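You operate a simulated robot arm through the tools that you are given. There is no shell and no other tool.

You run a simulated two-armed robot. Do the job below in one go: nothing can be reset, and whatever is moved stays where it is left.

JOB
Take the grey cloth from the top of machine one and lay it out flat on the side table.

The check looks at the end state, three seconds after you hand in, the way a careful person would. Anything else that was tipped, shoved, dropped, spilled or broken makes it a failure. Flat cloth is picked up by pressing the open fingertips on it (5 to 10 N) and closing them slowly along it; thin cloth reads only 2 to 8 mm in the jaws.

ROBOT AND FRAMES
Two 6-joint arms with two-finger parallel grippers on one trunk, on a base that moves. Base frame: it is fixed to the floor where the robot stands at the start and does not move with it; the origin is under the middle of the robot, x ahead of it, y to its left, z up. Units: m, rad, N and s.
The left shoulder is at the start at [0.06, 0.141, 0.849], the right one opposite. With the tool pointing down near the work surface each hand reaches from about 0.28 to 0.68 m from the robot's upright axis, wherever it stands, measured 20 degrees to its own side. Places, roughly: side table [-1.6, -1.3, 0.8]. Payload 3.43 kg a hand.
The tool frame of a hand sits at the grasp point between the pads (the TCP): z along the fingers, y along the line on which they close. The tips reach 0.03 m beyond it. The gripper opens to 0.094 m. The fingers are 0.028 m wide and 0.01 m thick; the gripper's body (0.05 by 0.096 m) begins 0.055 m behind the TCP.
Orientation is that of the tool frame in the base frame, as a unit quaternion [x, y, z, w]. With the fingers straight down and closing along the base's y, the tool's x points along the base's -x, its y along +y and its z along -z.

CONTROLS
- The arms move only by the tool jog_arm. It takes "left_increments", "right_increments" or both (then of equal length, played together; a hand with none holds still); each is one flat list of numbers, 7 for each row, row after row: the gripper command, from -1 (shut) to 1 (fully open), values between in proportion, then the shift along the tool's x, y, z in m, then the turn, a rotation vector about the tool's x, y, z in rad. In form: [grip, tx, ty, tz, ax, ay, az, grip, tx, ty, tz, ax, ay, az, ...]. A call has 1 to 20 rows; each row shifts and turns the commanded pose from where the row before left it, along the tool's axes as they then stand. Rows are played at 5 a second. More than 0.05 m and 0.15 rad between two rows, or a gripper value outside its range, and nothing of the call is played. Where a pose cannot be reached the arm comes as near as it can. A force on the tool above 40 N (or 10 N above the force at the start of the call, whichever is more), or a blocked arm, ends the call early, and 0.2 s more pass. Each finger travels about 0.153 m/s and halts on what it meets, pressing with about 44 N; the grip force reading is that of the motor and also rises with nothing between the fingers. The clock runs only during rows and for 0.2 s after the last one: add rows that do not move to give the fingers time. The reply holds the time, the measured pose of the TCP, the force on the tool along the base axes, the opening and the grip force, in the units named above and with some noise, with the torque about the TCP (base axes, N m) and any sound that the robot's microphone picked up, and new pictures: "pictures" is both (left out), scene, wrist or none (wrist: the cameras of the hands that moved).
- Cameras (640 x 400 px; columns grow to the right, rows downward): "scene" is now at [0.1425, -0.0031, 1.4523]; the picture's right is [-0.30, -0.95, 0.00], its down [-0.74, 0.23, -0.64] and it looks along [0.61, -0.19, -0.77] (base axes); focal length 294 px, centre (320, 200). "left" rides on the left gripper at [0.076, -0.014, -0.102] in its tool frame; the picture's right is [0.18, 0.98, 0.00], its down [-0.75, 0.14, -0.64] and it looks along [-0.63, 0.12, 0.77] (tool axes); focal length 243 px, centre (320, 200). "right" rides on the right gripper at [0.076, 0.014, -0.103] in its tool frame; the picture's right is [-0.18, 0.98, 0.00], its down [-0.75, -0.14, -0.64] and it looks along [-0.63, -0.12, 0.77] (tool axes); focal length 243 px, centre (320, 200). There is no depth. A picture from a camera that has moved, and an enlarged one, comes with that camera's place and axes in the base frame and with its lens. The place of the scene camera against the robot may be out by one fixed shift of up to 0.025 m in any direction.
- raise_lower(by): slides the trunk up (or, below 0, down) by that many m; the arms and the scene camera ride with it, the base frame stays. It gives what a move gives, with no picture.
- roll_base(legs): drives the robot by 1 to 6 legs, each [ahead, left, turn to the left] in m, m and rad, along the robot's own axes; the way and the turn of a leg run together, so that a leg with both is an arc; at most 1.5 m and 3.142 rad a leg. The arms and the cameras ride along, it lands a little off, and it stops where it bumps. It gives what a move gives, and a new picture of the scene camera.
- head_to(pan, tilt): turns the head with the scene camera to pan (to the left, within 1.501 rad either way) and tilt (down, from -0.506 to 1.204), counted from straight ahead of the robot. It gives what a move gives, and a new picture of the scene camera.
- enlarge(camera, box): a new picture of the part [left, top, right, bottom] of that camera's present view, enlarged. It takes no simulated time.
- hand_in(): hands the job in; it is judged then, once.

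Places have to be worked out from the pictures, the camera data and where the tool is seen. Open the grippers and draw the arms clear of the work before you hand the job in, unless the task says otherwise.

The tools are called as a command line: name --argument value ..., lists and objects as JSON in quotes. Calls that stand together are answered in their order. jog_arm: Moves the arms, as the interface text tells. Its arguments: {"type":"object","properties":{"left_increments":{"type":"array"},"right_increments":{"type":"array"},"pictures":{"type":"string","enum":["both","scene","wrist","none"]}},"required":[]} The other tools are called the same way: raise_lower (by) moves the trunk up or down; roll_base (legs) drives the base; head_to (pan, tilt) turns the head that bears the scene camera; enlarge (camera, box) takes an enlarged picture of a part of a camera's view; hand_in () hands the job in.

At the start:

```text
clock: 0.0
left_ee_pos: [0.4094, 0.0733, 1.0778]
left_orientation: [0.0, 1.0, -0.001, 0.0]
left_wrist_force: [0.7, 0.3, -0.9]
left_ft_torque: [0.02, 0.03, 0.01]
left_gripper_width: 0.0942
left_finger_force: 0.1
right_ee_pos: [0.3745, -0.3656, 1.0326]
right_orientation: [0.0, 1.0, -0.001, 0.0]
right_wrist_force: [-0.5, -1.0, -0.7]
right_ft_torque: [0.0, 0.01, 0.01]
right_gripper_width: 0.0939
right_finger_force: 0.1
trunk travel left (down, up): [-0.425, 0.165]
robot x, y, heading: [0.0008, 0.0025, 0.003]
head pan, tilt (commanded): [-0.302, 0.881]
```

scene: 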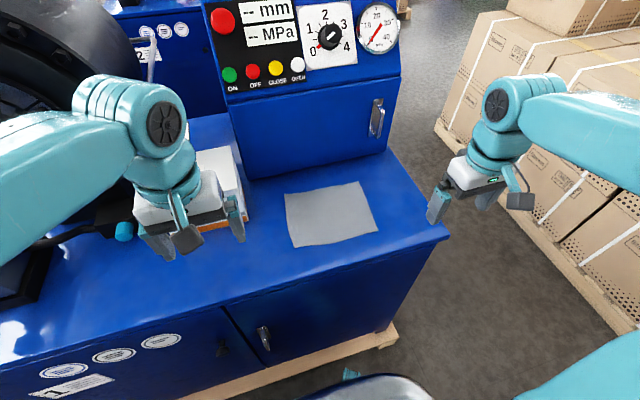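
right: 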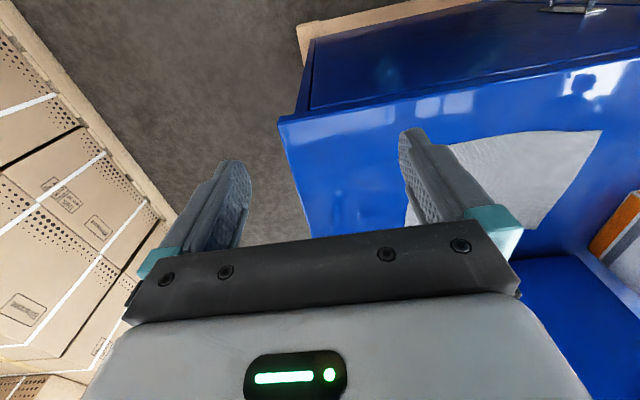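
left: 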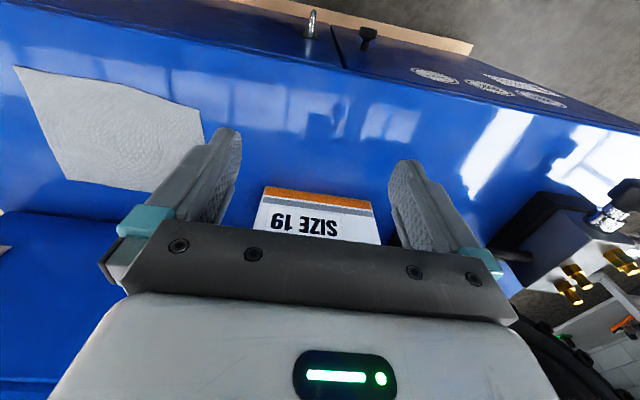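

I judge the cloth to be a roughly 0.17 x 0.21 m sheet centred near [0.55, -0.16], on a top at about z 0.88. Before touching anything I look round to the right and then the left, to see the side table and what stands in the way.

head_to --pan -1.5 --tilt 0.45

head_to --pan 1.5 --tilt 0.45

head_to --pan 0.0 --tilt 0.5

```text
clock: 1.4
left_ee_pos: [0.4086, 0.0719, 1.0784]
left_orientation: [-0.001, 1.0, -0.001, 0.0]
left_wrist_force: [-0.3, 0.4, 0.4]
left_ft_torque: [0.02, 0.0, -0.04]
left_gripper_width: 0.0939
left_finger_force: 0.2
right_ee_pos: [0.3743, -0.3655, 1.0316]
right_orientation: [0.0, 1.0, -0.001, 0.0]
right_wrist_force: [-0.1, -0.6, -0.1]
right_ft_torque: [0.01, 0.0, 0.01]
right_gripper_width: 0.0941
right_finger_force: 0.0
trunk travel left (down, up): [-0.425, 0.165]
robot x, y, heading: [-0.0013, -0.0, 0.001]
head pan, tilt (commanded): [-1.499, 0.45]
camera scene: at [0.0757, -0.0719, 1.4892], right [-1.0, -0.07, 0.0], down [-0.03, 0.43, -0.9], along [0.06, -0.9, -0.44], focal length 294 px, centre (320, 200)
```

scene: 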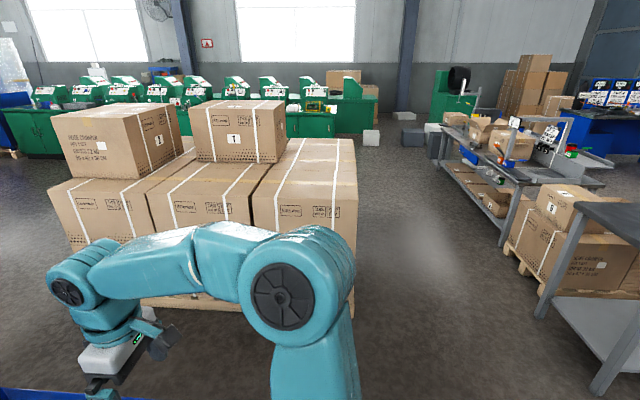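

```text
clock: 4.0
left_ee_pos: [0.4088, 0.0732, 1.0791]
left_orientation: [-0.001, 1.0, 0.0, 0.0]
left_wrist_force: [0.3, 0.5, 0.0]
left_ft_torque: [0.0, 0.01, 0.02]
left_gripper_width: 0.094
left_finger_force: 0.1
right_ee_pos: [0.3734, -0.3666, 1.0313]
right_orientation: [0.0, 1.0, 0.0, 0.0]
right_wrist_force: [-0.2, 0.1, -0.1]
right_ft_torque: [-0.02, -0.02, 0.0]
right_gripper_width: 0.0942
right_finger_force: 0.0
trunk travel left (down, up): [-0.425, 0.165]
robot x, y, heading: [-0.0015, -0.0025, -0.001]
head pan, tilt (commanded): [1.499, 0.45]
camera scene: at [0.0755, 0.1115, 1.4892], right [1.0, -0.07, 0.0], down [-0.03, -0.43, -0.9], along [0.06, 0.9, -0.44], focal length 294 px, centre (320, 200)
```

scene: 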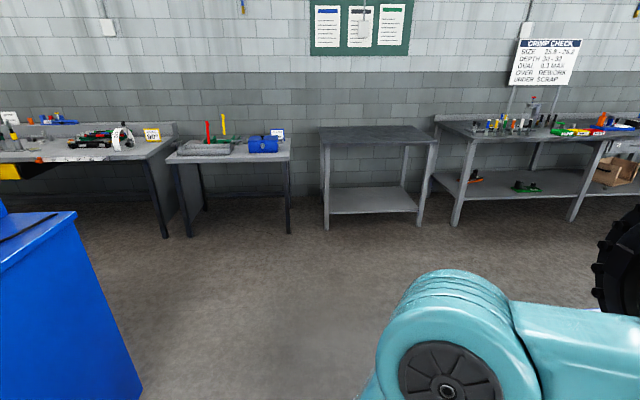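

```text
clock: 5.6
left_ee_pos: [0.4091, 0.0726, 1.0793]
left_orientation: [-0.001, 1.0, 0.0, -0.001]
left_wrist_force: [-1.2, 0.0, 0.1]
left_ft_torque: [0.03, -0.03, 0.06]
left_gripper_width: 0.0941
left_finger_force: 0.1
right_ee_pos: [0.3738, -0.365, 1.0318]
right_orientation: [0.0, 1.0, 0.0, 0.001]
right_wrist_force: [-1.0, -0.2, -0.7]
right_ft_torque: [0.03, 0.02, -0.01]
right_gripper_width: 0.0942
right_finger_force: 0.0
trunk travel left (down, up): [-0.425, 0.165]
robot x, y, heading: [0.004, -0.0008, -0.002]
head pan, tilt (commanded): [0.0, 0.499]
camera scene: at [0.1599, 0.0198, 1.4847], right [0.0, -1.0, 0.0], down [-0.48, 0.0, -0.88], along [0.88, 0.0, -0.48], focal length 294 px, centre (320, 200)
```

scene: 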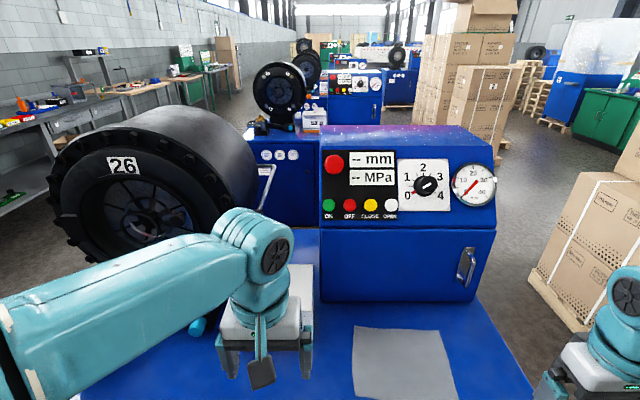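

The side table shows at the right edge of the right-hand view, and the floor between looks open. Now I tilt the head down to measure the cloth, the box beside it and the clearance between my base and the machine.

head_to --pan -0.25 --tilt 1.15

enlarge --camera "right" --box '[320, 0, 640, 200]'

enlarge --camera "left" --box '[0, 50, 400, 300]'

```text
clock: 6.6
left_ee_pos: [0.4087, 0.0734, 1.0788]
left_orientation: [0.0, 1.0, 0.001, -0.001]
left_wrist_force: [0.3, -0.9, -0.5]
left_ft_torque: [-0.01, 0.0, 0.0]
left_gripper_width: 0.0942
left_finger_force: 0.1
right_ee_pos: [0.3736, -0.3658, 1.0318]
right_orientation: [0.0, 1.0, 0.0, 0.001]
right_wrist_force: [0.9, -0.5, 0.0]
right_ft_torque: [0.0, 0.0, 0.01]
right_gripper_width: 0.0937
right_finger_force: 0.1
trunk travel left (down, up): [-0.425, 0.165]
robot x, y, heading: [-0.0019, -0.0003, 0.001]
head pan, tilt (commanded): [-0.25, 1.15]
camera scene: at [0.1266, 0.0051, 1.434], right [-0.25, -0.97, 0.0], down [-0.88, 0.23, -0.41], along [0.4, -0.1, -0.91], focal length 294 px, centre (320, 200)
```

scene: 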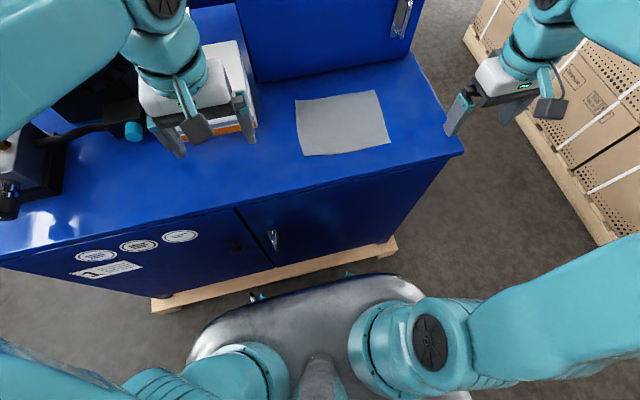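

```text
2.00 times, centred on (480, 100) of right
camera zoom: at [0.2986, -0.3519, 1.134], right [0.18, 0.98, 0.0], down [0.75, -0.14, 0.64], along [0.63, -0.12, -0.77], focal length 485 px, centre (0, 400)
```

zoom: 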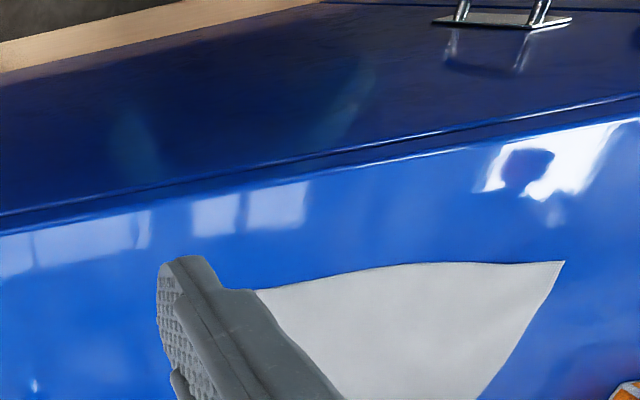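

```text
1.60 times, centred on (200, 175) of left
camera zoom: at [0.3326, 0.0587, 1.1807], right [-0.18, 0.98, 0.0], down [0.75, 0.14, 0.64], along [0.63, 0.12, -0.77], focal length 388 px, centre (512, 240)
```

zoom: 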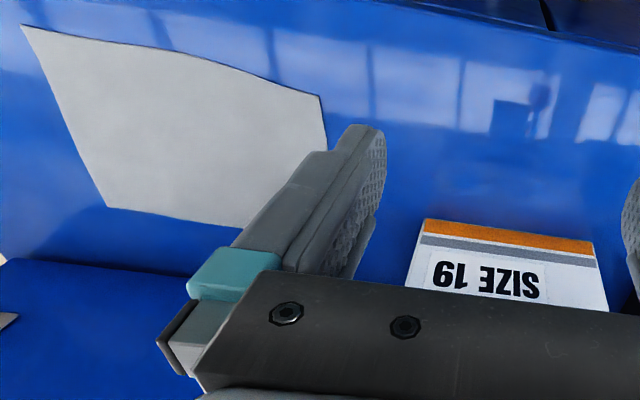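

The two wrist views triangulate the near edge of the cloth from about [0.466, -0.068] to [0.452, -0.265], with the top at z about 0.877; the machine's front edge lies some 5 cm nearer to me. My base sits very close to the pallet, so I back off a little and slide right to centre the cloth between both arms.

roll_base --legs '[[-0.07, 0, 0], [0, -0.165, 0]]'

```text
clock: 10.5
left_ee_pos: [0.339, -0.0893, 1.0789]
left_orientation: [0.001, 1.0, 0.0, 0.002]
left_wrist_force: [0.3, -0.8, -0.1]
left_ft_torque: [-0.01, -0.03, 0.01]
left_gripper_width: 0.0941
left_finger_force: 0.1
right_ee_pos: [0.3046, -0.529, 1.0318]
right_orientation: [0.0, 1.0, 0.0, 0.0]
right_wrist_force: [0.3, 0.2, 0.0]
right_ft_torque: [0.01, -0.04, -0.04]
right_gripper_width: 0.094
right_finger_force: 0.0
trunk travel left (down, up): [-0.425, 0.165]
robot x, y, heading: [-0.0709, -0.1675, 0.001]
head pan, tilt (commanded): [-0.25, 1.15]
camera scene: at [0.0567, -0.1607, 1.434], right [-0.25, -0.97, 0.0], down [-0.88, 0.23, -0.41], along [0.4, -0.1, -0.91], focal length 294 px, centre (320, 200)
```

scene: 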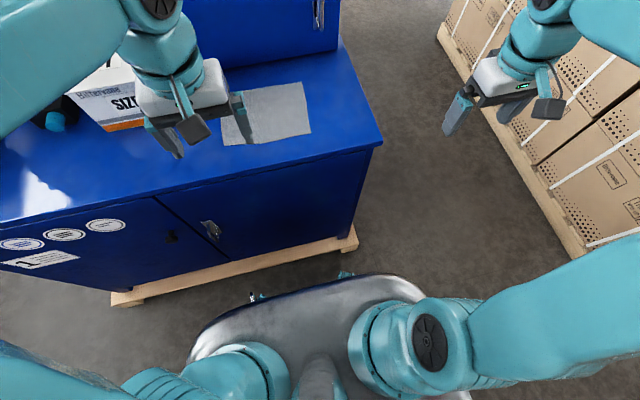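

The base moved cleanly and the cloth now lies between the two hands. I turn both wrists by about a quarter so the jaws close across the cloth's near edge, with the cameras facing outward.

jog_arm --left_increments '[0.0, 0, 0, 0, 0, 0, 0.137, 0.0, 0, 0, 0, 0, 0, 0.137, 0.0, 0, 0, 0, 0, 0, 0.137, 0.0, 0, 0, 0, 0, 0, 0.137, 0.0, 0, 0, 0, 0, 0, 0.137, 0.0, 0, 0, 0, 0, 0, 0.137, 0.0, 0, 0, 0, 0, 0, 0.137, 0.0, 0, 0, 0, 0, 0, 0.137, 0.0, 0, 0, 0, 0, 0, 0.137, 0.0, 0, 0, 0, 0, 0, 0.137, 0.0, 0, 0, 0, 0, 0, 0.137, 0.0, 0, 0, 0, 0, 0, 0.137, 0.0, 0, 0, 0, 0, 0, 0]' --right_increments '[0.0, 0, 0, 0, 0, 0, -0.125, 0.0, 0, 0, 0, 0, 0, -0.125, 0.0, 0, 0, 0, 0, 0, -0.125, 0.0, 0, 0, 0, 0, 0, -0.125, 0.0, 0, 0, 0, 0, 0, -0.125, 0.0, 0, 0, 0, 0, 0, -0.125, 0.0, 0, 0, 0, 0, 0, -0.125, 0.0, 0, 0, 0, 0, 0, -0.125, 0.0, 0, 0, 0, 0, 0, -0.125, 0.0, 0, 0, 0, 0, 0, -0.125, 0.0, 0, 0, 0, 0, 0, -0.125, 0.0, 0, 0, 0, 0, 0, -0.125, 0.0, 0, 0, 0, 0, 0, 0]'

```text
clock: 13.3
left_ee_pos: [0.3405, -0.0902, 1.078]
left_orientation: [0.733, 0.68, 0.0, 0.0]
left_wrist_force: [0.5, 0.2, 0.0]
left_ft_torque: [-0.02, -0.03, 0.0]
left_gripper_width: 0.0469
left_finger_force: 0.1
right_ee_pos: [0.3055, -0.5281, 1.0324]
right_orientation: [-0.682, 0.731, 0.0, 0.0]
right_wrist_force: [0.0, 0.0, 0.0]
right_ft_torque: [-0.02, -0.01, 0.03]
right_gripper_width: 0.047
right_finger_force: 0.0
trunk travel left (down, up): [-0.425, 0.165]
robot x, y, heading: [-0.0709, -0.1615, 0.004]
head pan, tilt (commanded): [-0.25, 1.15]
camera scene: at [0.0575, -0.1614, 1.4339], right [-0.25, -0.97, 0.0], down [-0.88, 0.23, -0.41], along [0.4, -0.1, -0.91], focal length 294 px, centre (320, 200)
camera right: at [0.2861, -0.6051, 1.1346], right [-0.97, 0.25, 0.0], down [0.19, 0.74, 0.64], along [0.16, 0.62, -0.77], focal length 243 px, centre (320, 200)
camera left: at [0.3312, -0.0136, 1.1804], right [0.99, 0.11, 0.0], down [0.08, -0.76, 0.64], along [0.07, -0.64, -0.77], focal length 243 px, centre (320, 200)
```

scene: 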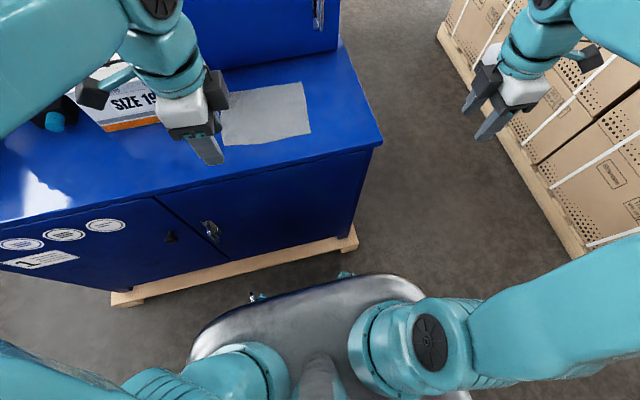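
right: 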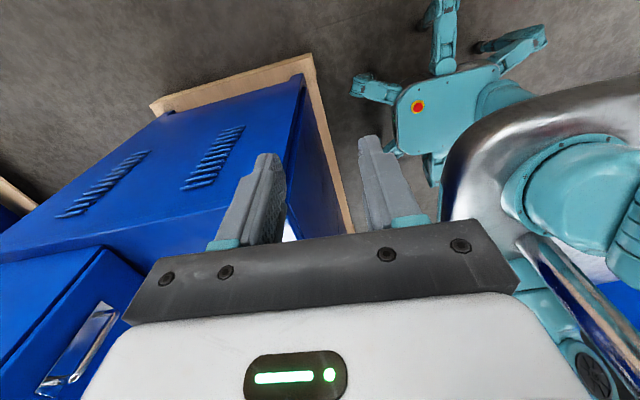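
left: 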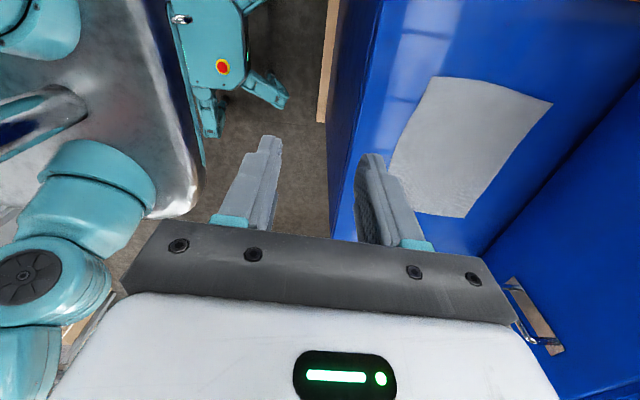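

Both grippers turned as planned, and the left wrist view puts the near-left cloth corner at [0.47, -0.068] and the far-left one at [0.62, -0.082]. I bring both hands to hover about 7 cm above their pinch points, left near [0.494, -0.100] and right near [0.483, -0.237].

jog_arm --left_increments '[-0.23, 0.0001, 0.0154, 0.01, 0, 0, 0, -0.23, 0.0001, 0.0154, 0.01, 0, 0, 0, -0.23, 0.0001, 0.0154, 0.01, 0, 0, 0, -0.23, 0.0001, 0.0154, 0.01, 0, 0, 0, -0.23, 0.0001, 0.0154, 0.01, 0, 0, 0, -0.23, 0.0001, 0.0154, 0.01, 0, 0, 0, -0.23, 0.0001, 0.0154, 0.01, 0, 0, 0, -0.23, 0.0001, 0.0154, 0.01, 0, 0, 0, -0.23, 0.0001, 0.0154, 0.01, 0, 0, 0, -0.23, 0.0001, 0.0154, 0.01, 0, 0, 0, -0.23, 0, 0, 0, 0, 0, 0]' --right_increments '[-0.23, -0.0302, -0.01565, 0.0052, 0, 0, 0, -0.23, -0.0302, -0.01565, 0.0052, 0, 0, 0, -0.23, -0.0302, -0.01565, 0.0052, 0, 0, 0, -0.23, -0.0302, -0.01565, 0.0052, 0, 0, 0, -0.23, -0.0302, -0.01565, 0.0052, 0, 0, 0, -0.23, -0.0302, -0.01565, 0.0052, 0, 0, 0, -0.23, -0.0302, -0.01565, 0.0052, 0, 0, 0, -0.23, -0.0302, -0.01565, 0.0052, 0, 0, 0, -0.23, -0.0302, -0.01565, 0.0052, 0, 0, 0, -0.23, -0.0302, -0.01565, 0.0052, 0, 0, 0, -0.23, 0, 0, 0, 0, 0, 0]'

```text
clock: 15.7
left_ee_pos: [0.4939, -0.1002, 0.9794]
left_orientation: [0.732, 0.681, 0.0, 0.0]
left_wrist_force: [-0.6, 0.0, 0.8]
left_ft_torque: [0.02, -0.01, -0.01]
left_gripper_width: 0.0361
left_finger_force: 0.1
right_ee_pos: [0.4845, -0.2396, 0.9811]
right_orientation: [-0.682, 0.732, 0.0, 0.001]
right_wrist_force: [0.4, -0.9, -0.9]
right_ft_torque: [0.03, -0.04, -0.04]
right_gripper_width: 0.036
right_finger_force: 0.2
trunk travel left (down, up): [-0.425, 0.165]
robot x, y, heading: [-0.0692, -0.1669, -0.002]
head pan, tilt (commanded): [-0.25, 1.15]
camera scene: at [0.0553, -0.1624, 1.4341], right [-0.25, -0.97, 0.0], down [-0.88, 0.23, -0.41], along [0.4, -0.1, -0.91], focal length 294 px, centre (320, 200)
camera right: at [0.4648, -0.3159, 1.0826], right [-0.97, 0.25, 0.0], down [0.19, 0.74, 0.64], along [0.16, 0.62, -0.77], focal length 243 px, centre (320, 200)
camera left: at [0.4839, -0.0231, 1.0811], right [0.99, 0.11, 0.0], down [0.08, -0.76, 0.64], along [0.07, -0.64, -0.77], focal length 243 px, centre (320, 200)
```

scene: 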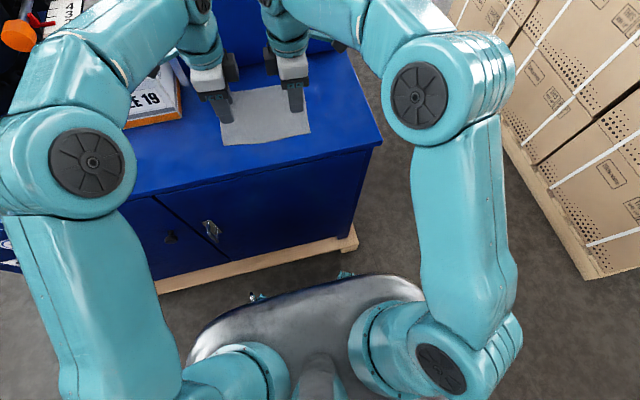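
right: 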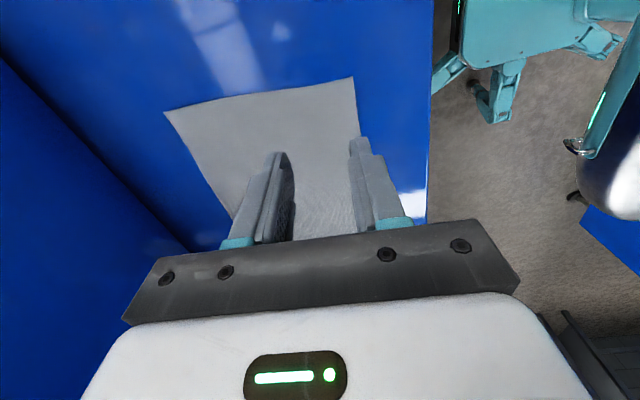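
left: 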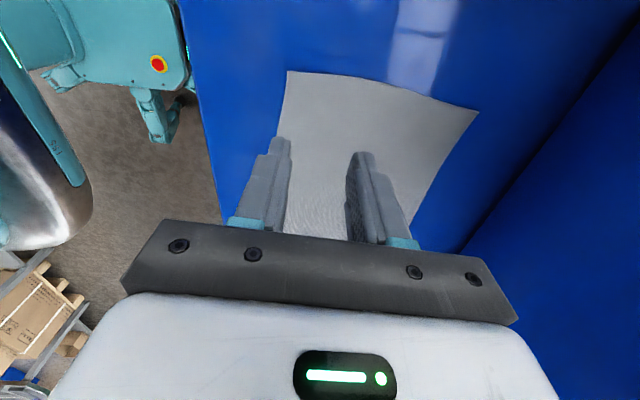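

The wrist views now put the near corners at [0.464, -0.070] and [0.452, -0.263], so both jaws sit with the near finger about 4 mm inside the edge. I lower both hands to just above the cloth.

jog_arm --left_increments '[-0.23, 0, 0, 0.012, 0, 0, 0, -0.23, 0, 0, 0.012, 0, 0, 0, -0.23, 0, 0, 0.012, 0, 0, 0, -0.23, 0, 0, 0.012, 0, 0, 0, -0.23, 0, 0, 0.01, 0, 0, 0, -0.23, 0, 0, 0, 0, 0, 0]' --right_increments '[-0.23, 0, 0, 0.012, 0, 0, 0, -0.23, 0, 0, 0.012, 0, 0, 0, -0.23, 0, 0, 0.012, 0, 0, 0, -0.23, 0, 0, 0.012, 0, 0, 0, -0.23, 0, 0, 0.012, 0, 0, 0, -0.23, 0, 0, 0, 0, 0, 0]' --pictures "wrist"

```text
clock: 17.1
left_ee_pos: [0.4933, -0.1007, 0.9208]
left_orientation: [0.732, 0.681, 0.001, 0.0]
left_wrist_force: [0.0, -0.4, 0.2]
left_ft_torque: [-0.05, -0.05, -0.03]
left_gripper_width: 0.0361
left_finger_force: 0.2
right_ee_pos: [0.4817, -0.2389, 0.9192]
right_orientation: [-0.682, 0.732, 0.0, 0.001]
right_wrist_force: [0.1, 0.0, 0.2]
right_ft_torque: [0.02, -0.01, -0.04]
right_gripper_width: 0.0361
right_finger_force: 0.1
trunk travel left (down, up): [-0.425, 0.165]
robot x, y, heading: [-0.0659, -0.166, 0.002]
head pan, tilt (commanded): [-0.25, 1.15]
camera right: at [0.4629, -0.3145, 1.022], right [-0.97, 0.25, 0.0], down [0.19, 0.74, 0.64], along [0.16, 0.62, -0.77], focal length 243 px, centre (320, 200)
camera left: at [0.4838, -0.0242, 1.0226], right [0.99, 0.11, 0.0], down [0.09, -0.76, 0.64], along [0.07, -0.64, -0.77], focal length 243 px, centre (320, 200)
```

right: 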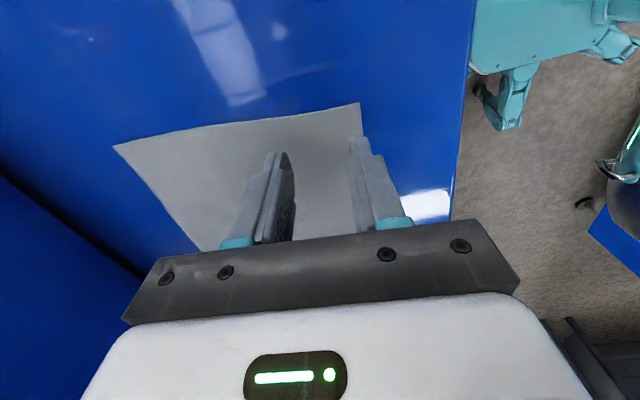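
left: 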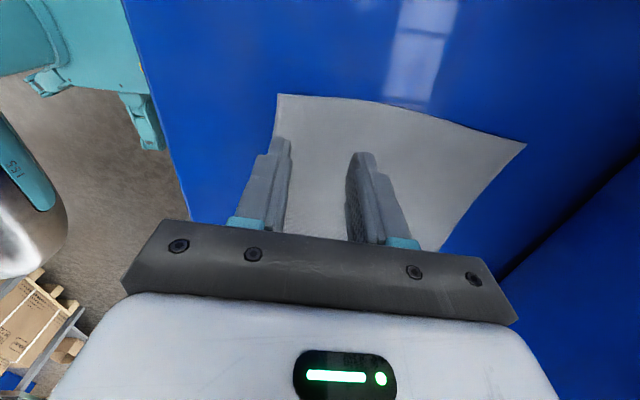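

Tips are about 1.3 cm above the cloth and both near fingers are still inside its edge. I go on down in small steps, watching the force.

jog_arm --left_increments '[-0.23, 0, 0, 0.003, 0, 0, 0, -0.23, 0, 0, 0.003, 0, 0, 0, -0.23, 0, 0, 0.002, 0, 0, 0, -0.23, 0, 0, 0, 0, 0, 0]' --right_increments '[-0.23, 0, 0, 0.003, 0, 0, 0, -0.23, 0, 0, 0.002, 0, 0, 0, -0.23, 0, 0, 0.002, 0, 0, 0, -0.23, 0, 0, 0, 0, 0, 0]' --pictures "none"

jog_arm --left_increments '[-0.23, 0, 0, 0.002, 0, 0, 0, -0.23, 0, 0, 0, 0, 0, 0]' --right_increments '[-0.23, 0, 0, 0.002, 0, 0, 0, -0.23, 0, 0, 0, 0, 0, 0]' --pictures "none"

```text
clock: 18.1
left_ee_pos: [0.4948, -0.1015, 0.9127]
left_orientation: [0.733, 0.68, 0.0, 0.0]
left_wrist_force: [0.2, 0.7, -0.6]
left_ft_torque: [-0.02, -0.04, -0.02]
left_gripper_width: 0.036
left_finger_force: 0.1
right_ee_pos: [0.4829, -0.2389, 0.9146]
right_orientation: [-0.682, 0.731, 0.001, 0.0]
right_wrist_force: [0.1, 0.3, 0.4]
right_ft_torque: [-0.01, 0.04, -0.04]
right_gripper_width: 0.036
right_finger_force: 0.1
trunk travel left (down, up): [-0.425, 0.165]
robot x, y, heading: [-0.0681, -0.1654, -0.003]
head pan, tilt (commanded): [-0.25, 1.15]
```

```text
clock: 18.7
left_ee_pos: [0.4939, -0.1011, 0.9112]
left_orientation: [0.732, 0.682, 0.0, 0.0]
left_wrist_force: [1.7, -0.4, 7.2]
left_ft_torque: [0.0, 0.14, 0.0]
left_gripper_width: 0.0358
left_finger_force: 0.0
right_ee_pos: [0.4817, -0.2381, 0.9112]
right_orientation: [-0.683, 0.731, -0.001, 0.001]
right_wrist_force: [0.0, 0.7, 0.5]
right_ft_torque: [0.0, 0.04, -0.02]
right_gripper_width: 0.0359
right_finger_force: 0.0
trunk travel left (down, up): [-0.425, 0.165]
robot x, y, heading: [-0.0708, -0.1664, -0.002]
head pan, tilt (commanded): [-0.25, 1.15]
```

The left fingertips now press with 7 N at TCP z 0.911, so the surface is at about 0.881. The right hand has not touched yet, so I lower it by single millimetres.

jog_arm --right_increments '[-0.23, 0, 0, 0.001, 0, 0, 0, -0.23, 0, 0, 0, 0, 0, 0]' --pictures "none"

jog_arm --right_increments '[-0.23, 0, 0, 0.0005, 0, 0, 0, -0.23, 0, 0, 0, 0, 0, 0]' --pictures "none"

```text
clock: 19.3
left_ee_pos: [0.4938, -0.1018, 0.9098]
left_orientation: [0.732, 0.681, 0.001, 0.001]
left_wrist_force: [2.3, 0.3, 8.7]
left_ft_torque: [0.04, 0.18, -0.02]
left_gripper_width: 0.0355
left_finger_force: 0.1
right_ee_pos: [0.4817, -0.2396, 0.9104]
right_orientation: [-0.682, 0.732, -0.001, 0.002]
right_wrist_force: [1.6, 0.6, 11.4]
right_ft_torque: [0.0, 0.16, -0.02]
right_gripper_width: 0.0354
right_finger_force: 0.2
trunk travel left (down, up): [-0.425, 0.165]
robot x, y, heading: [-0.0665, -0.1669, -0.001]
head pan, tilt (commanded): [-0.25, 1.15]
```

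```text
clock: 19.9
left_ee_pos: [0.4934, -0.1006, 0.9127]
left_orientation: [0.733, 0.68, 0.0, 0.001]
left_wrist_force: [1.5, -1.1, 6.8]
left_ft_torque: [0.01, 0.13, 0.0]
left_gripper_width: 0.0355
left_finger_force: 0.1
right_ee_pos: [0.4813, -0.2386, 0.9105]
right_orientation: [-0.682, 0.732, -0.002, 0.002]
right_wrist_force: [2.7, 1.8, 21.3]
right_ft_torque: [0.07, 0.42, -0.03]
right_gripper_width: 0.0351
right_finger_force: 0.0
trunk travel left (down, up): [-0.425, 0.165]
robot x, y, heading: [-0.0655, -0.1661, -0.006]
head pan, tilt (commanded): [-0.25, 1.15]
```

The right hand overshot to 21 N, so I ease it up by 0.7 mm before closing.

jog_arm --right_increments '[-0.23, 0, 0, -0.0007, 0, 0, 0, -0.23, 0, 0, 0, 0, 0, 0]' --pictures "none"

```text
clock: 20.5
left_ee_pos: [0.4924, -0.1003, 0.9117]
left_orientation: [0.732, 0.681, 0.001, 0.0]
left_wrist_force: [1.2, 0.2, 9.6]
left_ft_torque: [0.01, 0.18, 0.01]
left_gripper_width: 0.0356
left_finger_force: 0.0
right_ee_pos: [0.4818, -0.2391, 0.9117]
right_orientation: [-0.682, 0.732, -0.001, 0.001]
right_wrist_force: [2.9, 1.8, 19.2]
right_ft_torque: [0.06, 0.31, -0.05]
right_gripper_width: 0.0351
right_finger_force: 0.0
trunk travel left (down, up): [-0.425, 0.165]
robot x, y, heading: [-0.0681, -0.1653, 0.001]
head pan, tilt (commanded): [-0.25, 1.15]
```

Still 19 N on the right; I ease up another 0.8 mm.

jog_arm --right_increments '[-0.23, 0, 0, -0.0008, 0, 0, 0, -0.23, 0, 0, 0, 0, 0, 0]' --pictures "none"

```text
clock: 21.1
left_ee_pos: [0.4935, -0.101, 0.9109]
left_orientation: [0.732, 0.681, 0.002, 0.001]
left_wrist_force: [-0.2, -1.7, 10.5]
left_ft_torque: [0.01, 0.26, 0.01]
left_gripper_width: 0.0359
left_finger_force: 0.1
right_ee_pos: [0.4808, -0.2396, 0.912]
right_orientation: [-0.682, 0.731, -0.001, 0.001]
right_wrist_force: [3.5, 1.8, 14.4]
right_ft_torque: [0.05, 0.19, -0.05]
right_gripper_width: 0.0354
right_finger_force: 0.2
trunk travel left (down, up): [-0.425, 0.165]
robot x, y, heading: [-0.0667, -0.1643, -0.003]
head pan, tilt (commanded): [-0.25, 1.15]
```

Right is at 14 N and the left has crept to 10.5 N; one more small easing on both.

jog_arm --left_increments '[-0.23, 0, 0, -0.0002, 0, 0, 0, -0.23, 0, 0, 0, 0, 0, 0]' --right_increments '[-0.23, 0, 0, -0.0006, 0, 0, 0, -0.23, 0, 0, 0, 0, 0, 0]' --pictures "none"

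```text
clock: 21.7
left_ee_pos: [0.4928, -0.1008, 0.9117]
left_orientation: [0.733, 0.68, 0.001, 0.0]
left_wrist_force: [-0.2, -2.0, 10.4]
left_ft_torque: [-0.02, 0.2, -0.01]
left_gripper_width: 0.0355
left_finger_force: 0.0
right_ee_pos: [0.4819, -0.239, 0.9116]
right_orientation: [-0.682, 0.731, 0.0, 0.0]
right_wrist_force: [0.9, 2.0, 5.5]
right_ft_torque: [0.08, 0.08, -0.02]
right_gripper_width: 0.0357
right_finger_force: 0.0
trunk travel left (down, up): [-0.425, 0.165]
robot x, y, heading: [-0.0692, -0.1673, -0.0]
head pan, tilt (commanded): [-0.25, 1.15]
```

Left presses with 10 N and right with 5.5 N, which is within the range. Now I close both jaws slowly along the cloth over about two seconds.

jog_arm --left_increments '[-0.3, 0, 0, 0, 0, 0, 0, -0.37, 0, 0, 0, 0, 0, 0, -0.44, 0, 0, 0, 0, 0, 0, -0.51, 0, 0, 0, 0, 0, 0, -0.58, 0, 0, 0, 0, 0, 0, -0.65, 0, 0, 0, 0, 0, 0, -0.72, 0, 0, 0, 0, 0, 0, -0.79, 0, 0, 0, 0, 0, 0, -0.86, 0, 0, 0, 0, 0, 0, -0.93, 0, 0, 0, 0, 0, 0, -1, 0, 0, 0, 0, 0, 0, -1, 0, 0, 0, 0, 0, 0]' --right_increments '[-0.3, 0, 0, 0, 0, 0, 0, -0.37, 0, 0, 0, 0, 0, 0, -0.44, 0, 0, 0, 0, 0, 0, -0.51, 0, 0, 0, 0, 0, 0, -0.58, 0, 0, 0, 0, 0, 0, -0.65, 0, 0, 0, 0, 0, 0, -0.72, 0, 0, 0, 0, 0, 0, -0.79, 0, 0, 0, 0, 0, 0, -0.86, 0, 0, 0, 0, 0, 0, -0.93, 0, 0, 0, 0, 0, 0, -1, 0, 0, 0, 0, 0, 0, -1, 0, 0, 0, 0, 0, 0]' --pictures "both"

```text
clock: 24.3
left_ee_pos: [0.4927, -0.1005, 0.9111]
left_orientation: [0.733, 0.68, 0.001, 0.001]
left_wrist_force: [-0.4, -0.3, 10.0]
left_ft_torque: [0.01, 0.13, -0.03]
left_gripper_width: 0.002
left_finger_force: 36.3
right_ee_pos: [0.4819, -0.2386, 0.9124]
right_orientation: [-0.682, 0.731, -0.001, 0.0]
right_wrist_force: [-0.5, 1.0, 0.0]
right_ft_torque: [-0.02, 0.04, 0.0]
right_gripper_width: 0.002
right_finger_force: 36.9
trunk travel left (down, up): [-0.425, 0.165]
robot x, y, heading: [-0.0665, -0.1644, 0.001]
head pan, tilt (commanded): [-0.25, 1.15]
camera scene: at [0.0564, -0.1615, 1.434], right [-0.25, -0.97, 0.0], down [-0.88, 0.23, -0.41], along [0.4, -0.1, -0.91], focal length 294 px, centre (320, 200)
camera right: at [0.4629, -0.3149, 1.0139], right [-0.97, 0.25, 0.0], down [0.19, 0.74, 0.64], along [0.16, 0.62, -0.77], focal length 243 px, centre (320, 200)
camera left: at [0.4844, -0.0242, 1.0134], right [0.99, 0.11, 0.0], down [0.08, -0.76, 0.64], along [0.07, -0.64, -0.77], focal length 243 px, centre (320, 200)
```

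scene: 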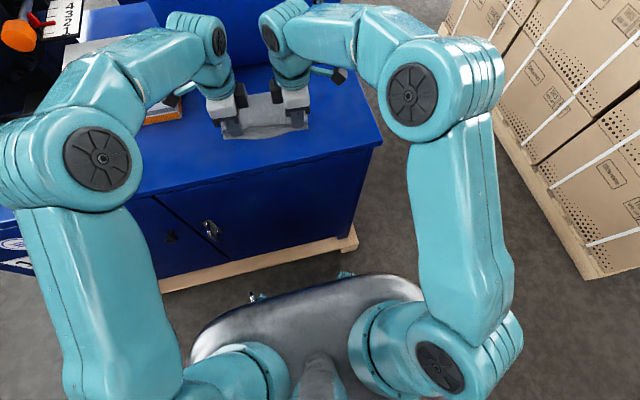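
right: 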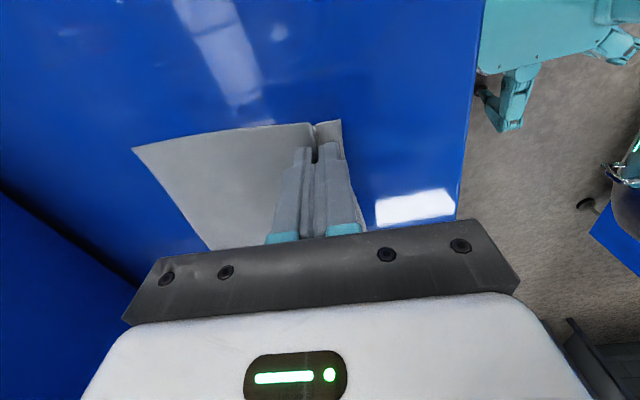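
left: 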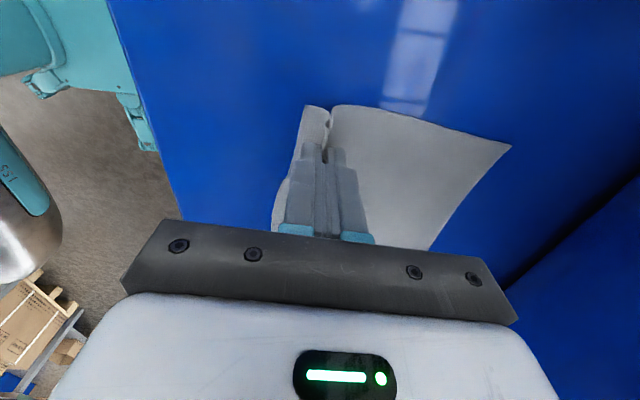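

Both jaws read 2 mm and a fold of cloth shows between the fingers in each wrist view. I lift slowly a few centimetres to see whether both corners come along.

jog_arm --left_increments '[-1, 0, 0, -0.004, 0, 0, 0, -1, 0, 0, -0.006, 0, 0, 0, -1, 0, 0, -0.008, 0, 0, 0, -1, 0, 0, -0.01, 0, 0, 0, -1, 0, 0, -0.01, 0, 0, 0, -1, 0, 0, -0.01, 0, 0, 0, -1, 0, 0, 0, 0, 0, 0]' --right_increments '[-1, 0, 0, -0.004, 0, 0, 0, -1, 0, 0, -0.006, 0, 0, 0, -1, 0, 0, -0.008, 0, 0, 0, -1, 0, 0, -0.01, 0, 0, 0, -1, 0, 0, -0.01, 0, 0, 0, -1, 0, 0, -0.01, 0, 0, 0, -1, 0, 0, 0, 0, 0, 0]' --pictures "both"

```text
clock: 25.9
left_ee_pos: [0.4954, -0.1005, 0.9578]
left_orientation: [0.733, 0.681, 0.0, 0.001]
left_wrist_force: [0.2, -1.3, 0.4]
left_ft_torque: [-0.04, 0.03, -0.01]
left_gripper_width: 0.0022
left_finger_force: 36.7
right_ee_pos: [0.4829, -0.2396, 0.9604]
right_orientation: [-0.682, 0.732, 0.0, 0.0]
right_wrist_force: [0.0, 1.4, 0.9]
right_ft_torque: [0.04, -0.01, 0.01]
right_gripper_width: 0.002
right_finger_force: 36.8
trunk travel left (down, up): [-0.425, 0.165]
robot x, y, heading: [-0.0716, -0.1632, -0.004]
head pan, tilt (commanded): [-0.25, 1.15]
camera scene: at [0.058, -0.1614, 1.4339], right [-0.25, -0.97, 0.0], down [-0.88, 0.23, -0.41], along [0.4, -0.1, -0.91], focal length 294 px, centre (320, 200)
camera right: at [0.4638, -0.3153, 1.0615], right [-0.97, 0.25, 0.0], down [0.19, 0.74, 0.64], along [0.16, 0.62, -0.77], focal length 243 px, centre (320, 200)
camera left: at [0.4857, -0.0232, 1.0601], right [0.99, 0.11, 0.0], down [0.09, -0.76, 0.64], along [0.07, -0.64, -0.77], focal length 243 px, centre (320, 200)
```

scene: 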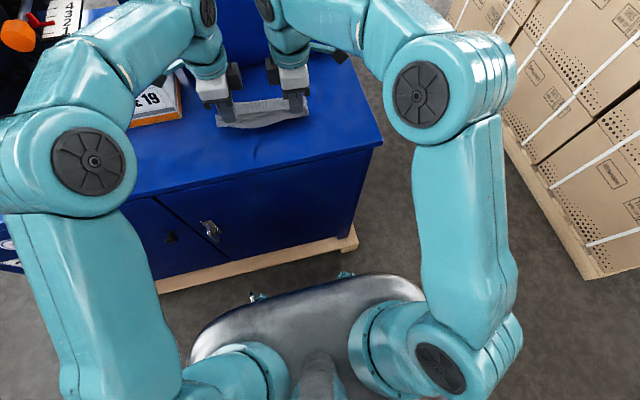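
right: 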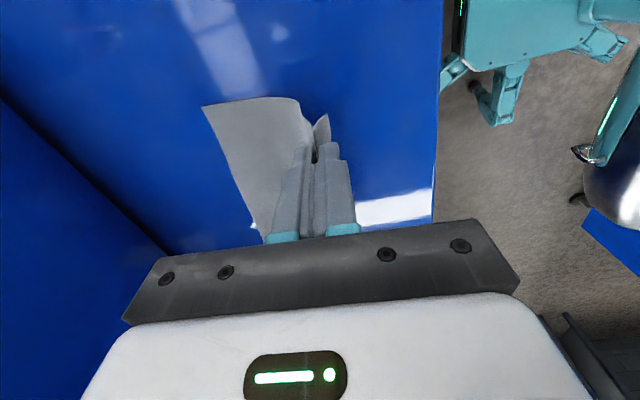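
left: 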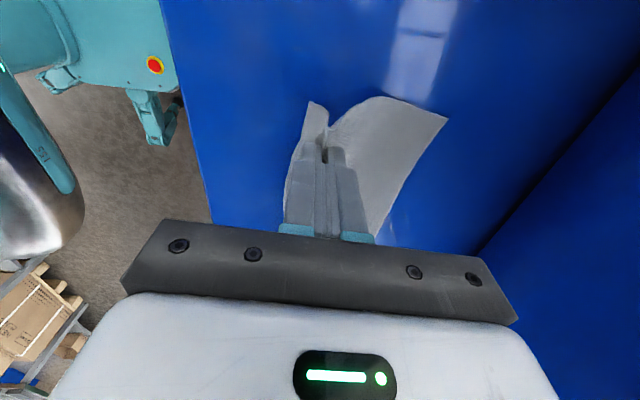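

Both corners come up cleanly with the cloth trailing. I lift it fully clear of the machine to about z 1.13.

jog_arm --left_increments '[-1, 0, 0, -0.014, 0, 0, 0, -1, 0, 0, -0.018, 0, 0, 0, -1, 0, 0, -0.02, 0, 0, 0, -1, 0, 0, -0.02, 0, 0, 0, -1, 0, 0, -0.02, 0, 0, 0, -1, 0, 0, -0.02, 0, 0, 0, -1, 0, 0, -0.02, 0, 0, 0, -1, 0, 0, -0.02, 0, 0, 0, -1, 0, 0, -0.02, 0, 0, 0, -1, 0, 0, 0, 0, 0, 0]' --right_increments '[-1, 0, 0, -0.014, 0, 0, 0, -1, 0, 0, -0.018, 0, 0, 0, -1, 0, 0, -0.02, 0, 0, 0, -1, 0, 0, -0.02, 0, 0, 0, -1, 0, 0, -0.02, 0, 0, 0, -1, 0, 0, -0.02, 0, 0, 0, -1, 0, 0, -0.02, 0, 0, 0, -1, 0, 0, -0.02, 0, 0, 0, -1, 0, 0, -0.02, 0, 0, 0, -1, 0, 0, 0, 0, 0, 0]' --pictures "both"

head_to --pan 0.0 --tilt 0.7

```text
clock: 28.1
left_ee_pos: [0.4824, -0.0955, 1.1217]
left_orientation: [0.733, 0.68, 0.0, 0.0]
left_wrist_force: [0.5, -6.9, -0.9]
left_ft_torque: [-0.16, -0.02, 0.0]
left_gripper_width: 0.0019
left_finger_force: 36.7
left hand out of reach, approached as far as the arm can: row 8, 9
right_ee_pos: [0.4837, -0.2392, 1.1181]
right_orientation: [-0.682, 0.731, 0.0, -0.001]
right_wrist_force: [0.5, 5.7, 0.2]
right_ft_torque: [0.2, 0.01, 0.04]
right_gripper_width: 0.0022
right_finger_force: 36.9
right hand out of reach, approached as far as the arm can: row 9
trunk travel left (down, up): [-0.425, 0.165]
robot x, y, heading: [-0.0717, -0.1694, 0.0]
head pan, tilt (commanded): [-0.25, 1.15]
camera scene: at [0.0584, -0.1616, 1.4338], right [-0.25, -0.97, 0.0], down [-0.88, 0.23, -0.41], along [0.39, -0.1, -0.91], focal length 294 px, centre (320, 200)
camera right: at [0.4644, -0.3151, 1.2204], right [-0.97, 0.25, 0.0], down [0.19, 0.74, 0.64], along [0.16, 0.62, -0.77], focal length 243 px, centre (320, 200)
camera left: at [0.4726, -0.0201, 1.2237], right [0.99, 0.11, 0.0], down [0.08, -0.76, 0.64], along [0.07, -0.64, -0.77], focal length 243 px, centre (320, 200)
```

scene: 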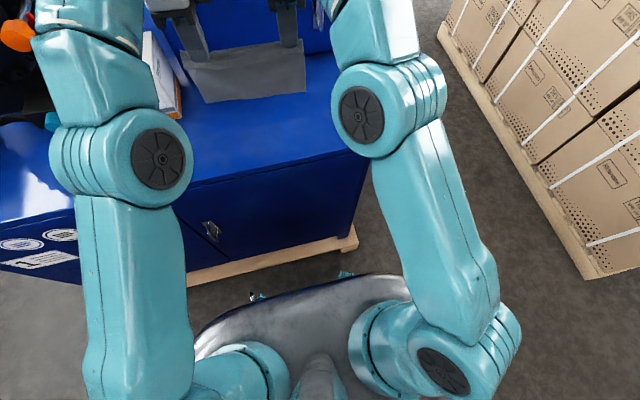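
right: 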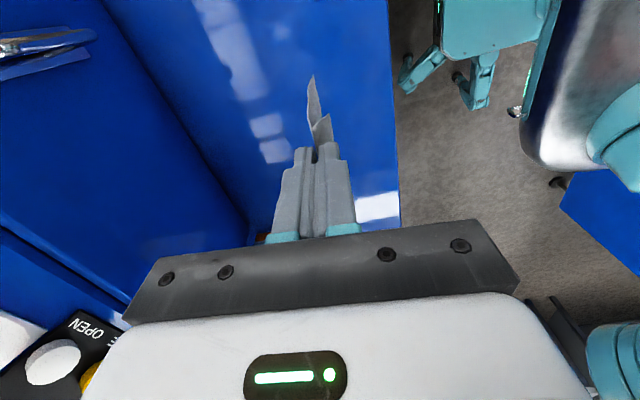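
left: 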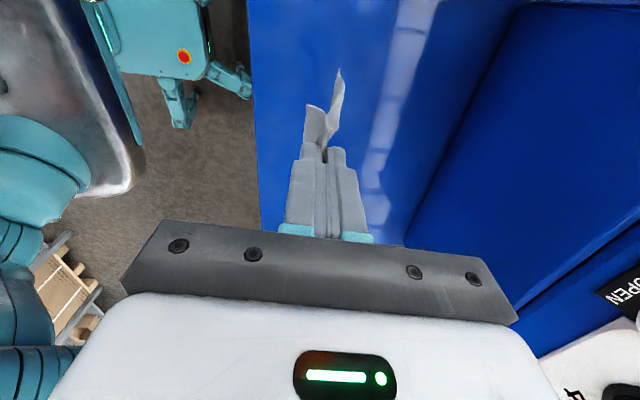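

```text
clock: 29.0
left_ee_pos: [0.4819, -0.0972, 1.1213]
left_orientation: [0.732, 0.681, 0.001, 0.001]
left_wrist_force: [0.1, -7.7, -0.5]
left_ft_torque: [-0.19, -0.01, 0.02]
left_gripper_width: 0.002
left_finger_force: 36.8
right_ee_pos: [0.4838, -0.2391, 1.1182]
right_orientation: [-0.682, 0.732, 0.0, 0.0]
right_wrist_force: [0.5, 7.6, 0.9]
right_ft_torque: [0.18, 0.02, 0.01]
right_gripper_width: 0.002
right_finger_force: 37.2
trunk travel left (down, up): [-0.425, 0.165]
robot x, y, heading: [-0.068, -0.167, 0.003]
head pan, tilt (commanded): [0.0, 0.7]
camera scene: at [0.0854, -0.1467, 1.4669], right [0.0, -1.0, 0.0], down [-0.65, 0.0, -0.76], along [0.76, 0.0, -0.65], focal length 294 px, centre (320, 200)
```

scene: 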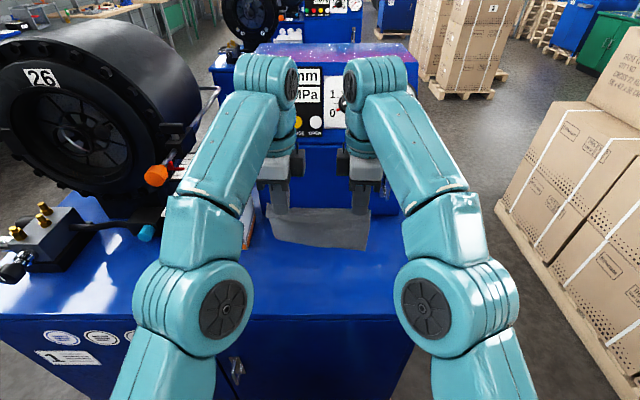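

The cloth hangs cleanly from both hands, but near its reach limit the left hand drifted outward and pulls the cloth with about 7 N sideways. I lower both hands a little and look at the readings to relax that.

jog_arm --left_increments '[-1, 0, 0, 0.01, 0, 0, 0, -1, 0, 0, 0.01, 0, 0, 0, -1, 0, 0, 0.01, 0, 0, 0, -1, 0, 0, 0, 0, 0, 0]' --right_increments '[-1, 0, 0, 0.01, 0, 0, 0, -1, 0, 0, 0.01, 0, 0, 0, -1, 0, 0, 0.01, 0, 0, 0, -1, 0, 0, 0, 0, 0, 0]' --pictures "scene"

```text
clock: 30.0
left_ee_pos: [0.4798, -0.0977, 1.0921]
left_orientation: [0.733, 0.681, 0.0, 0.0]
left_wrist_force: [0.2, -4.9, -0.1]
left_ft_torque: [-0.09, -0.01, 0.0]
left_gripper_width: 0.0017
left_finger_force: 36.0
right_ee_pos: [0.4827, -0.2405, 1.0906]
right_orientation: [-0.682, 0.732, 0.001, 0.0]
right_wrist_force: [-0.9, 5.6, -0.4]
right_ft_torque: [0.1, -0.02, 0.02]
right_gripper_width: 0.0023
right_finger_force: 36.5
trunk travel left (down, up): [-0.425, 0.165]
robot x, y, heading: [-0.067, -0.1635, 0.001]
head pan, tilt (commanded): [0.0, 0.7]
camera scene: at [0.0852, -0.1467, 1.467], right [0.0, -1.0, 0.0], down [-0.64, 0.0, -0.76], along [0.76, 0.0, -0.64], focal length 294 px, centre (320, 200)
```

scene: 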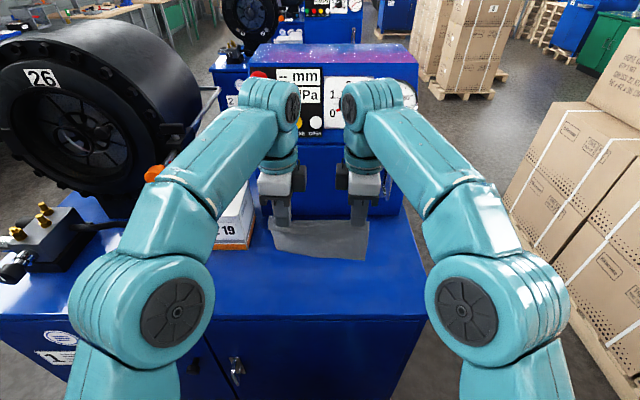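

The left hand kept a 14 mm offset from its clipped rows, stretching the cloth by about 4 mm. I bring it back into line, then draw both hands 6 cm toward me together for the drive.

jog_arm --left_increments '[-1, -0.0025, 0.006, 0, 0, 0, 0, -1, -0.0025, 0.006, 0, 0, 0, 0, -1, 0, -0.01, 0, 0, 0, 0, -1, 0, -0.01, 0, 0, 0, 0, -1, 0, -0.01, 0, 0, 0, 0, -1, 0, -0.01, 0, 0, 0, 0, -1, 0, -0.01, 0, 0, 0, 0, -1, 0, -0.01, 0, 0, 0, 0, -1, 0, 0, 0, 0, 0, 0]' --right_increments '[-1, 0, 0, 0, 0, 0, 0, -1, 0, 0, 0, 0, 0, 0, -1, 0, 0.01, 0, 0, 0, 0, -1, 0, 0.01, 0, 0, 0, 0, -1, 0, 0.01, 0, 0, 0, 0, -1, 0, 0.01, 0, 0, 0, 0, -1, 0, 0.01, 0, 0, 0, 0, -1, 0, 0.01, 0, 0, 0, 0, -1, 0, 0, 0, 0, 0, 0]' --pictures "scene"

```text
clock: 32.0
left_ee_pos: [0.4321, -0.0998, 1.092]
left_orientation: [0.733, 0.681, 0.0, 0.0]
left_wrist_force: [0.0, -0.2, 0.5]
left_ft_torque: [0.02, 0.03, -0.03]
left_gripper_width: 0.0019
left_finger_force: 36.7
right_ee_pos: [0.4234, -0.234, 1.0906]
right_orientation: [-0.681, 0.732, 0.0, 0.0]
right_wrist_force: [0.1, 0.6, 0.2]
right_ft_torque: [0.02, 0.03, 0.02]
right_gripper_width: 0.0019
right_finger_force: 36.6
trunk travel left (down, up): [-0.425, 0.165]
robot x, y, heading: [-0.0707, -0.1642, 0.003]
head pan, tilt (commanded): [0.0, 0.7]
camera scene: at [0.0866, -0.1467, 1.4667], right [0.0, -1.0, 0.0], down [-0.65, 0.0, -0.76], along [0.76, 0.0, -0.65], focal length 294 px, centre (320, 200)
```

scene: 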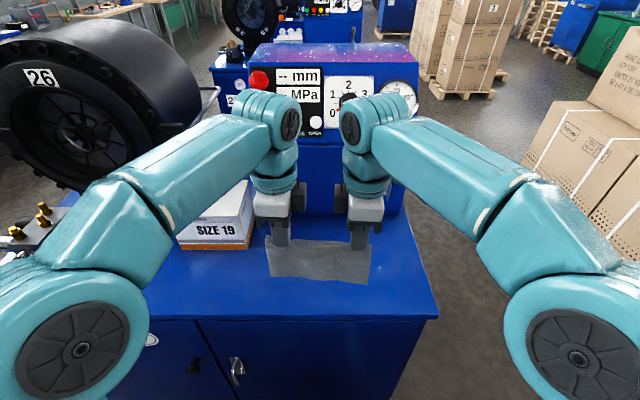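

The tension is gone and the cloth hangs freely with its hem at about z 0.93. I back away 0.2 m and turn right in place, so that I can look at the ground behind me and at the side table before going on.

roll_base --legs '[[-0.2, 0, 0], [0, 0, -0.9]]'

head_to --pan -1.3 --tilt 0.55

```text
clock: 41.0
left_ee_pos: [0.094, -0.5122, 1.0936]
left_orientation: [0.955, 0.297, 0.0, 0.001]
left_wrist_force: [-0.3, 0.2, 0.8]
left_ft_torque: [-0.02, 0.0, 0.02]
left_gripper_width: 0.0018
left_finger_force: 36.7
right_ee_pos: [-0.0148, -0.5918, 1.0923]
right_orientation: [-0.297, 0.955, 0.0, 0.001]
right_wrist_force: [-1.1, -0.2, 0.7]
right_ft_torque: [-0.02, -0.02, 0.02]
right_gripper_width: 0.0025
right_finger_force: 37.0
trunk travel left (down, up): [-0.425, 0.165]
robot x, y, heading: [-0.2725, -0.1668, -0.899]
head pan, tilt (commanded): [0.0, 0.7]
camera scene: at [-0.1723, -0.2588, 1.4671], right [-0.78, -0.63, 0.0], down [-0.4, 0.5, -0.77], along [0.48, -0.6, -0.64], focal length 294 px, centre (320, 200)
```

scene: 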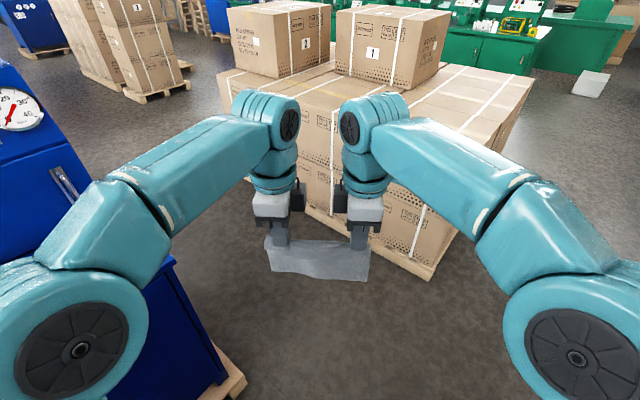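

```text
clock: 42.5
left_ee_pos: [0.0946, -0.5141, 1.0924]
left_orientation: [0.955, 0.297, 0.0, 0.001]
left_wrist_force: [0.1, 0.2, -0.3]
left_ft_torque: [0.0, 0.03, 0.03]
left_gripper_width: 0.002
left_finger_force: 37.2
right_ee_pos: [-0.0169, -0.5923, 1.0909]
right_orientation: [-0.298, 0.954, 0.0, 0.0]
right_wrist_force: [0.7, 0.4, 0.5]
right_ft_torque: [-0.02, -0.01, 0.05]
right_gripper_width: 0.0022
right_finger_force: 36.9
trunk travel left (down, up): [-0.425, 0.165]
robot x, y, heading: [-0.2735, -0.1648, -0.9]
head pan, tilt (commanded): [-1.3, 0.55]
camera scene: at [-0.278, -0.2662, 1.4802], right [-0.81, 0.58, 0.0], down [0.31, 0.42, -0.85], along [-0.5, -0.69, -0.52], focal length 294 px, centre (320, 200)
```

scene: 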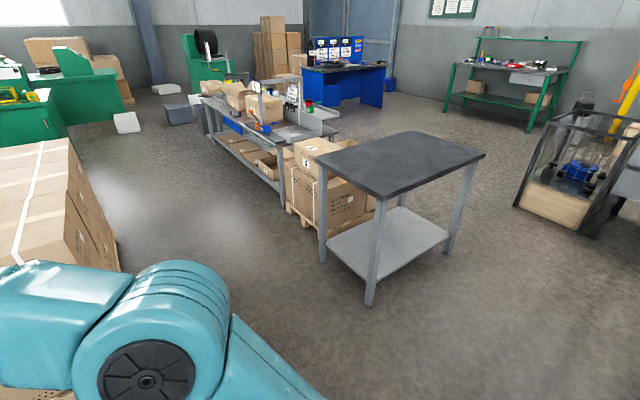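

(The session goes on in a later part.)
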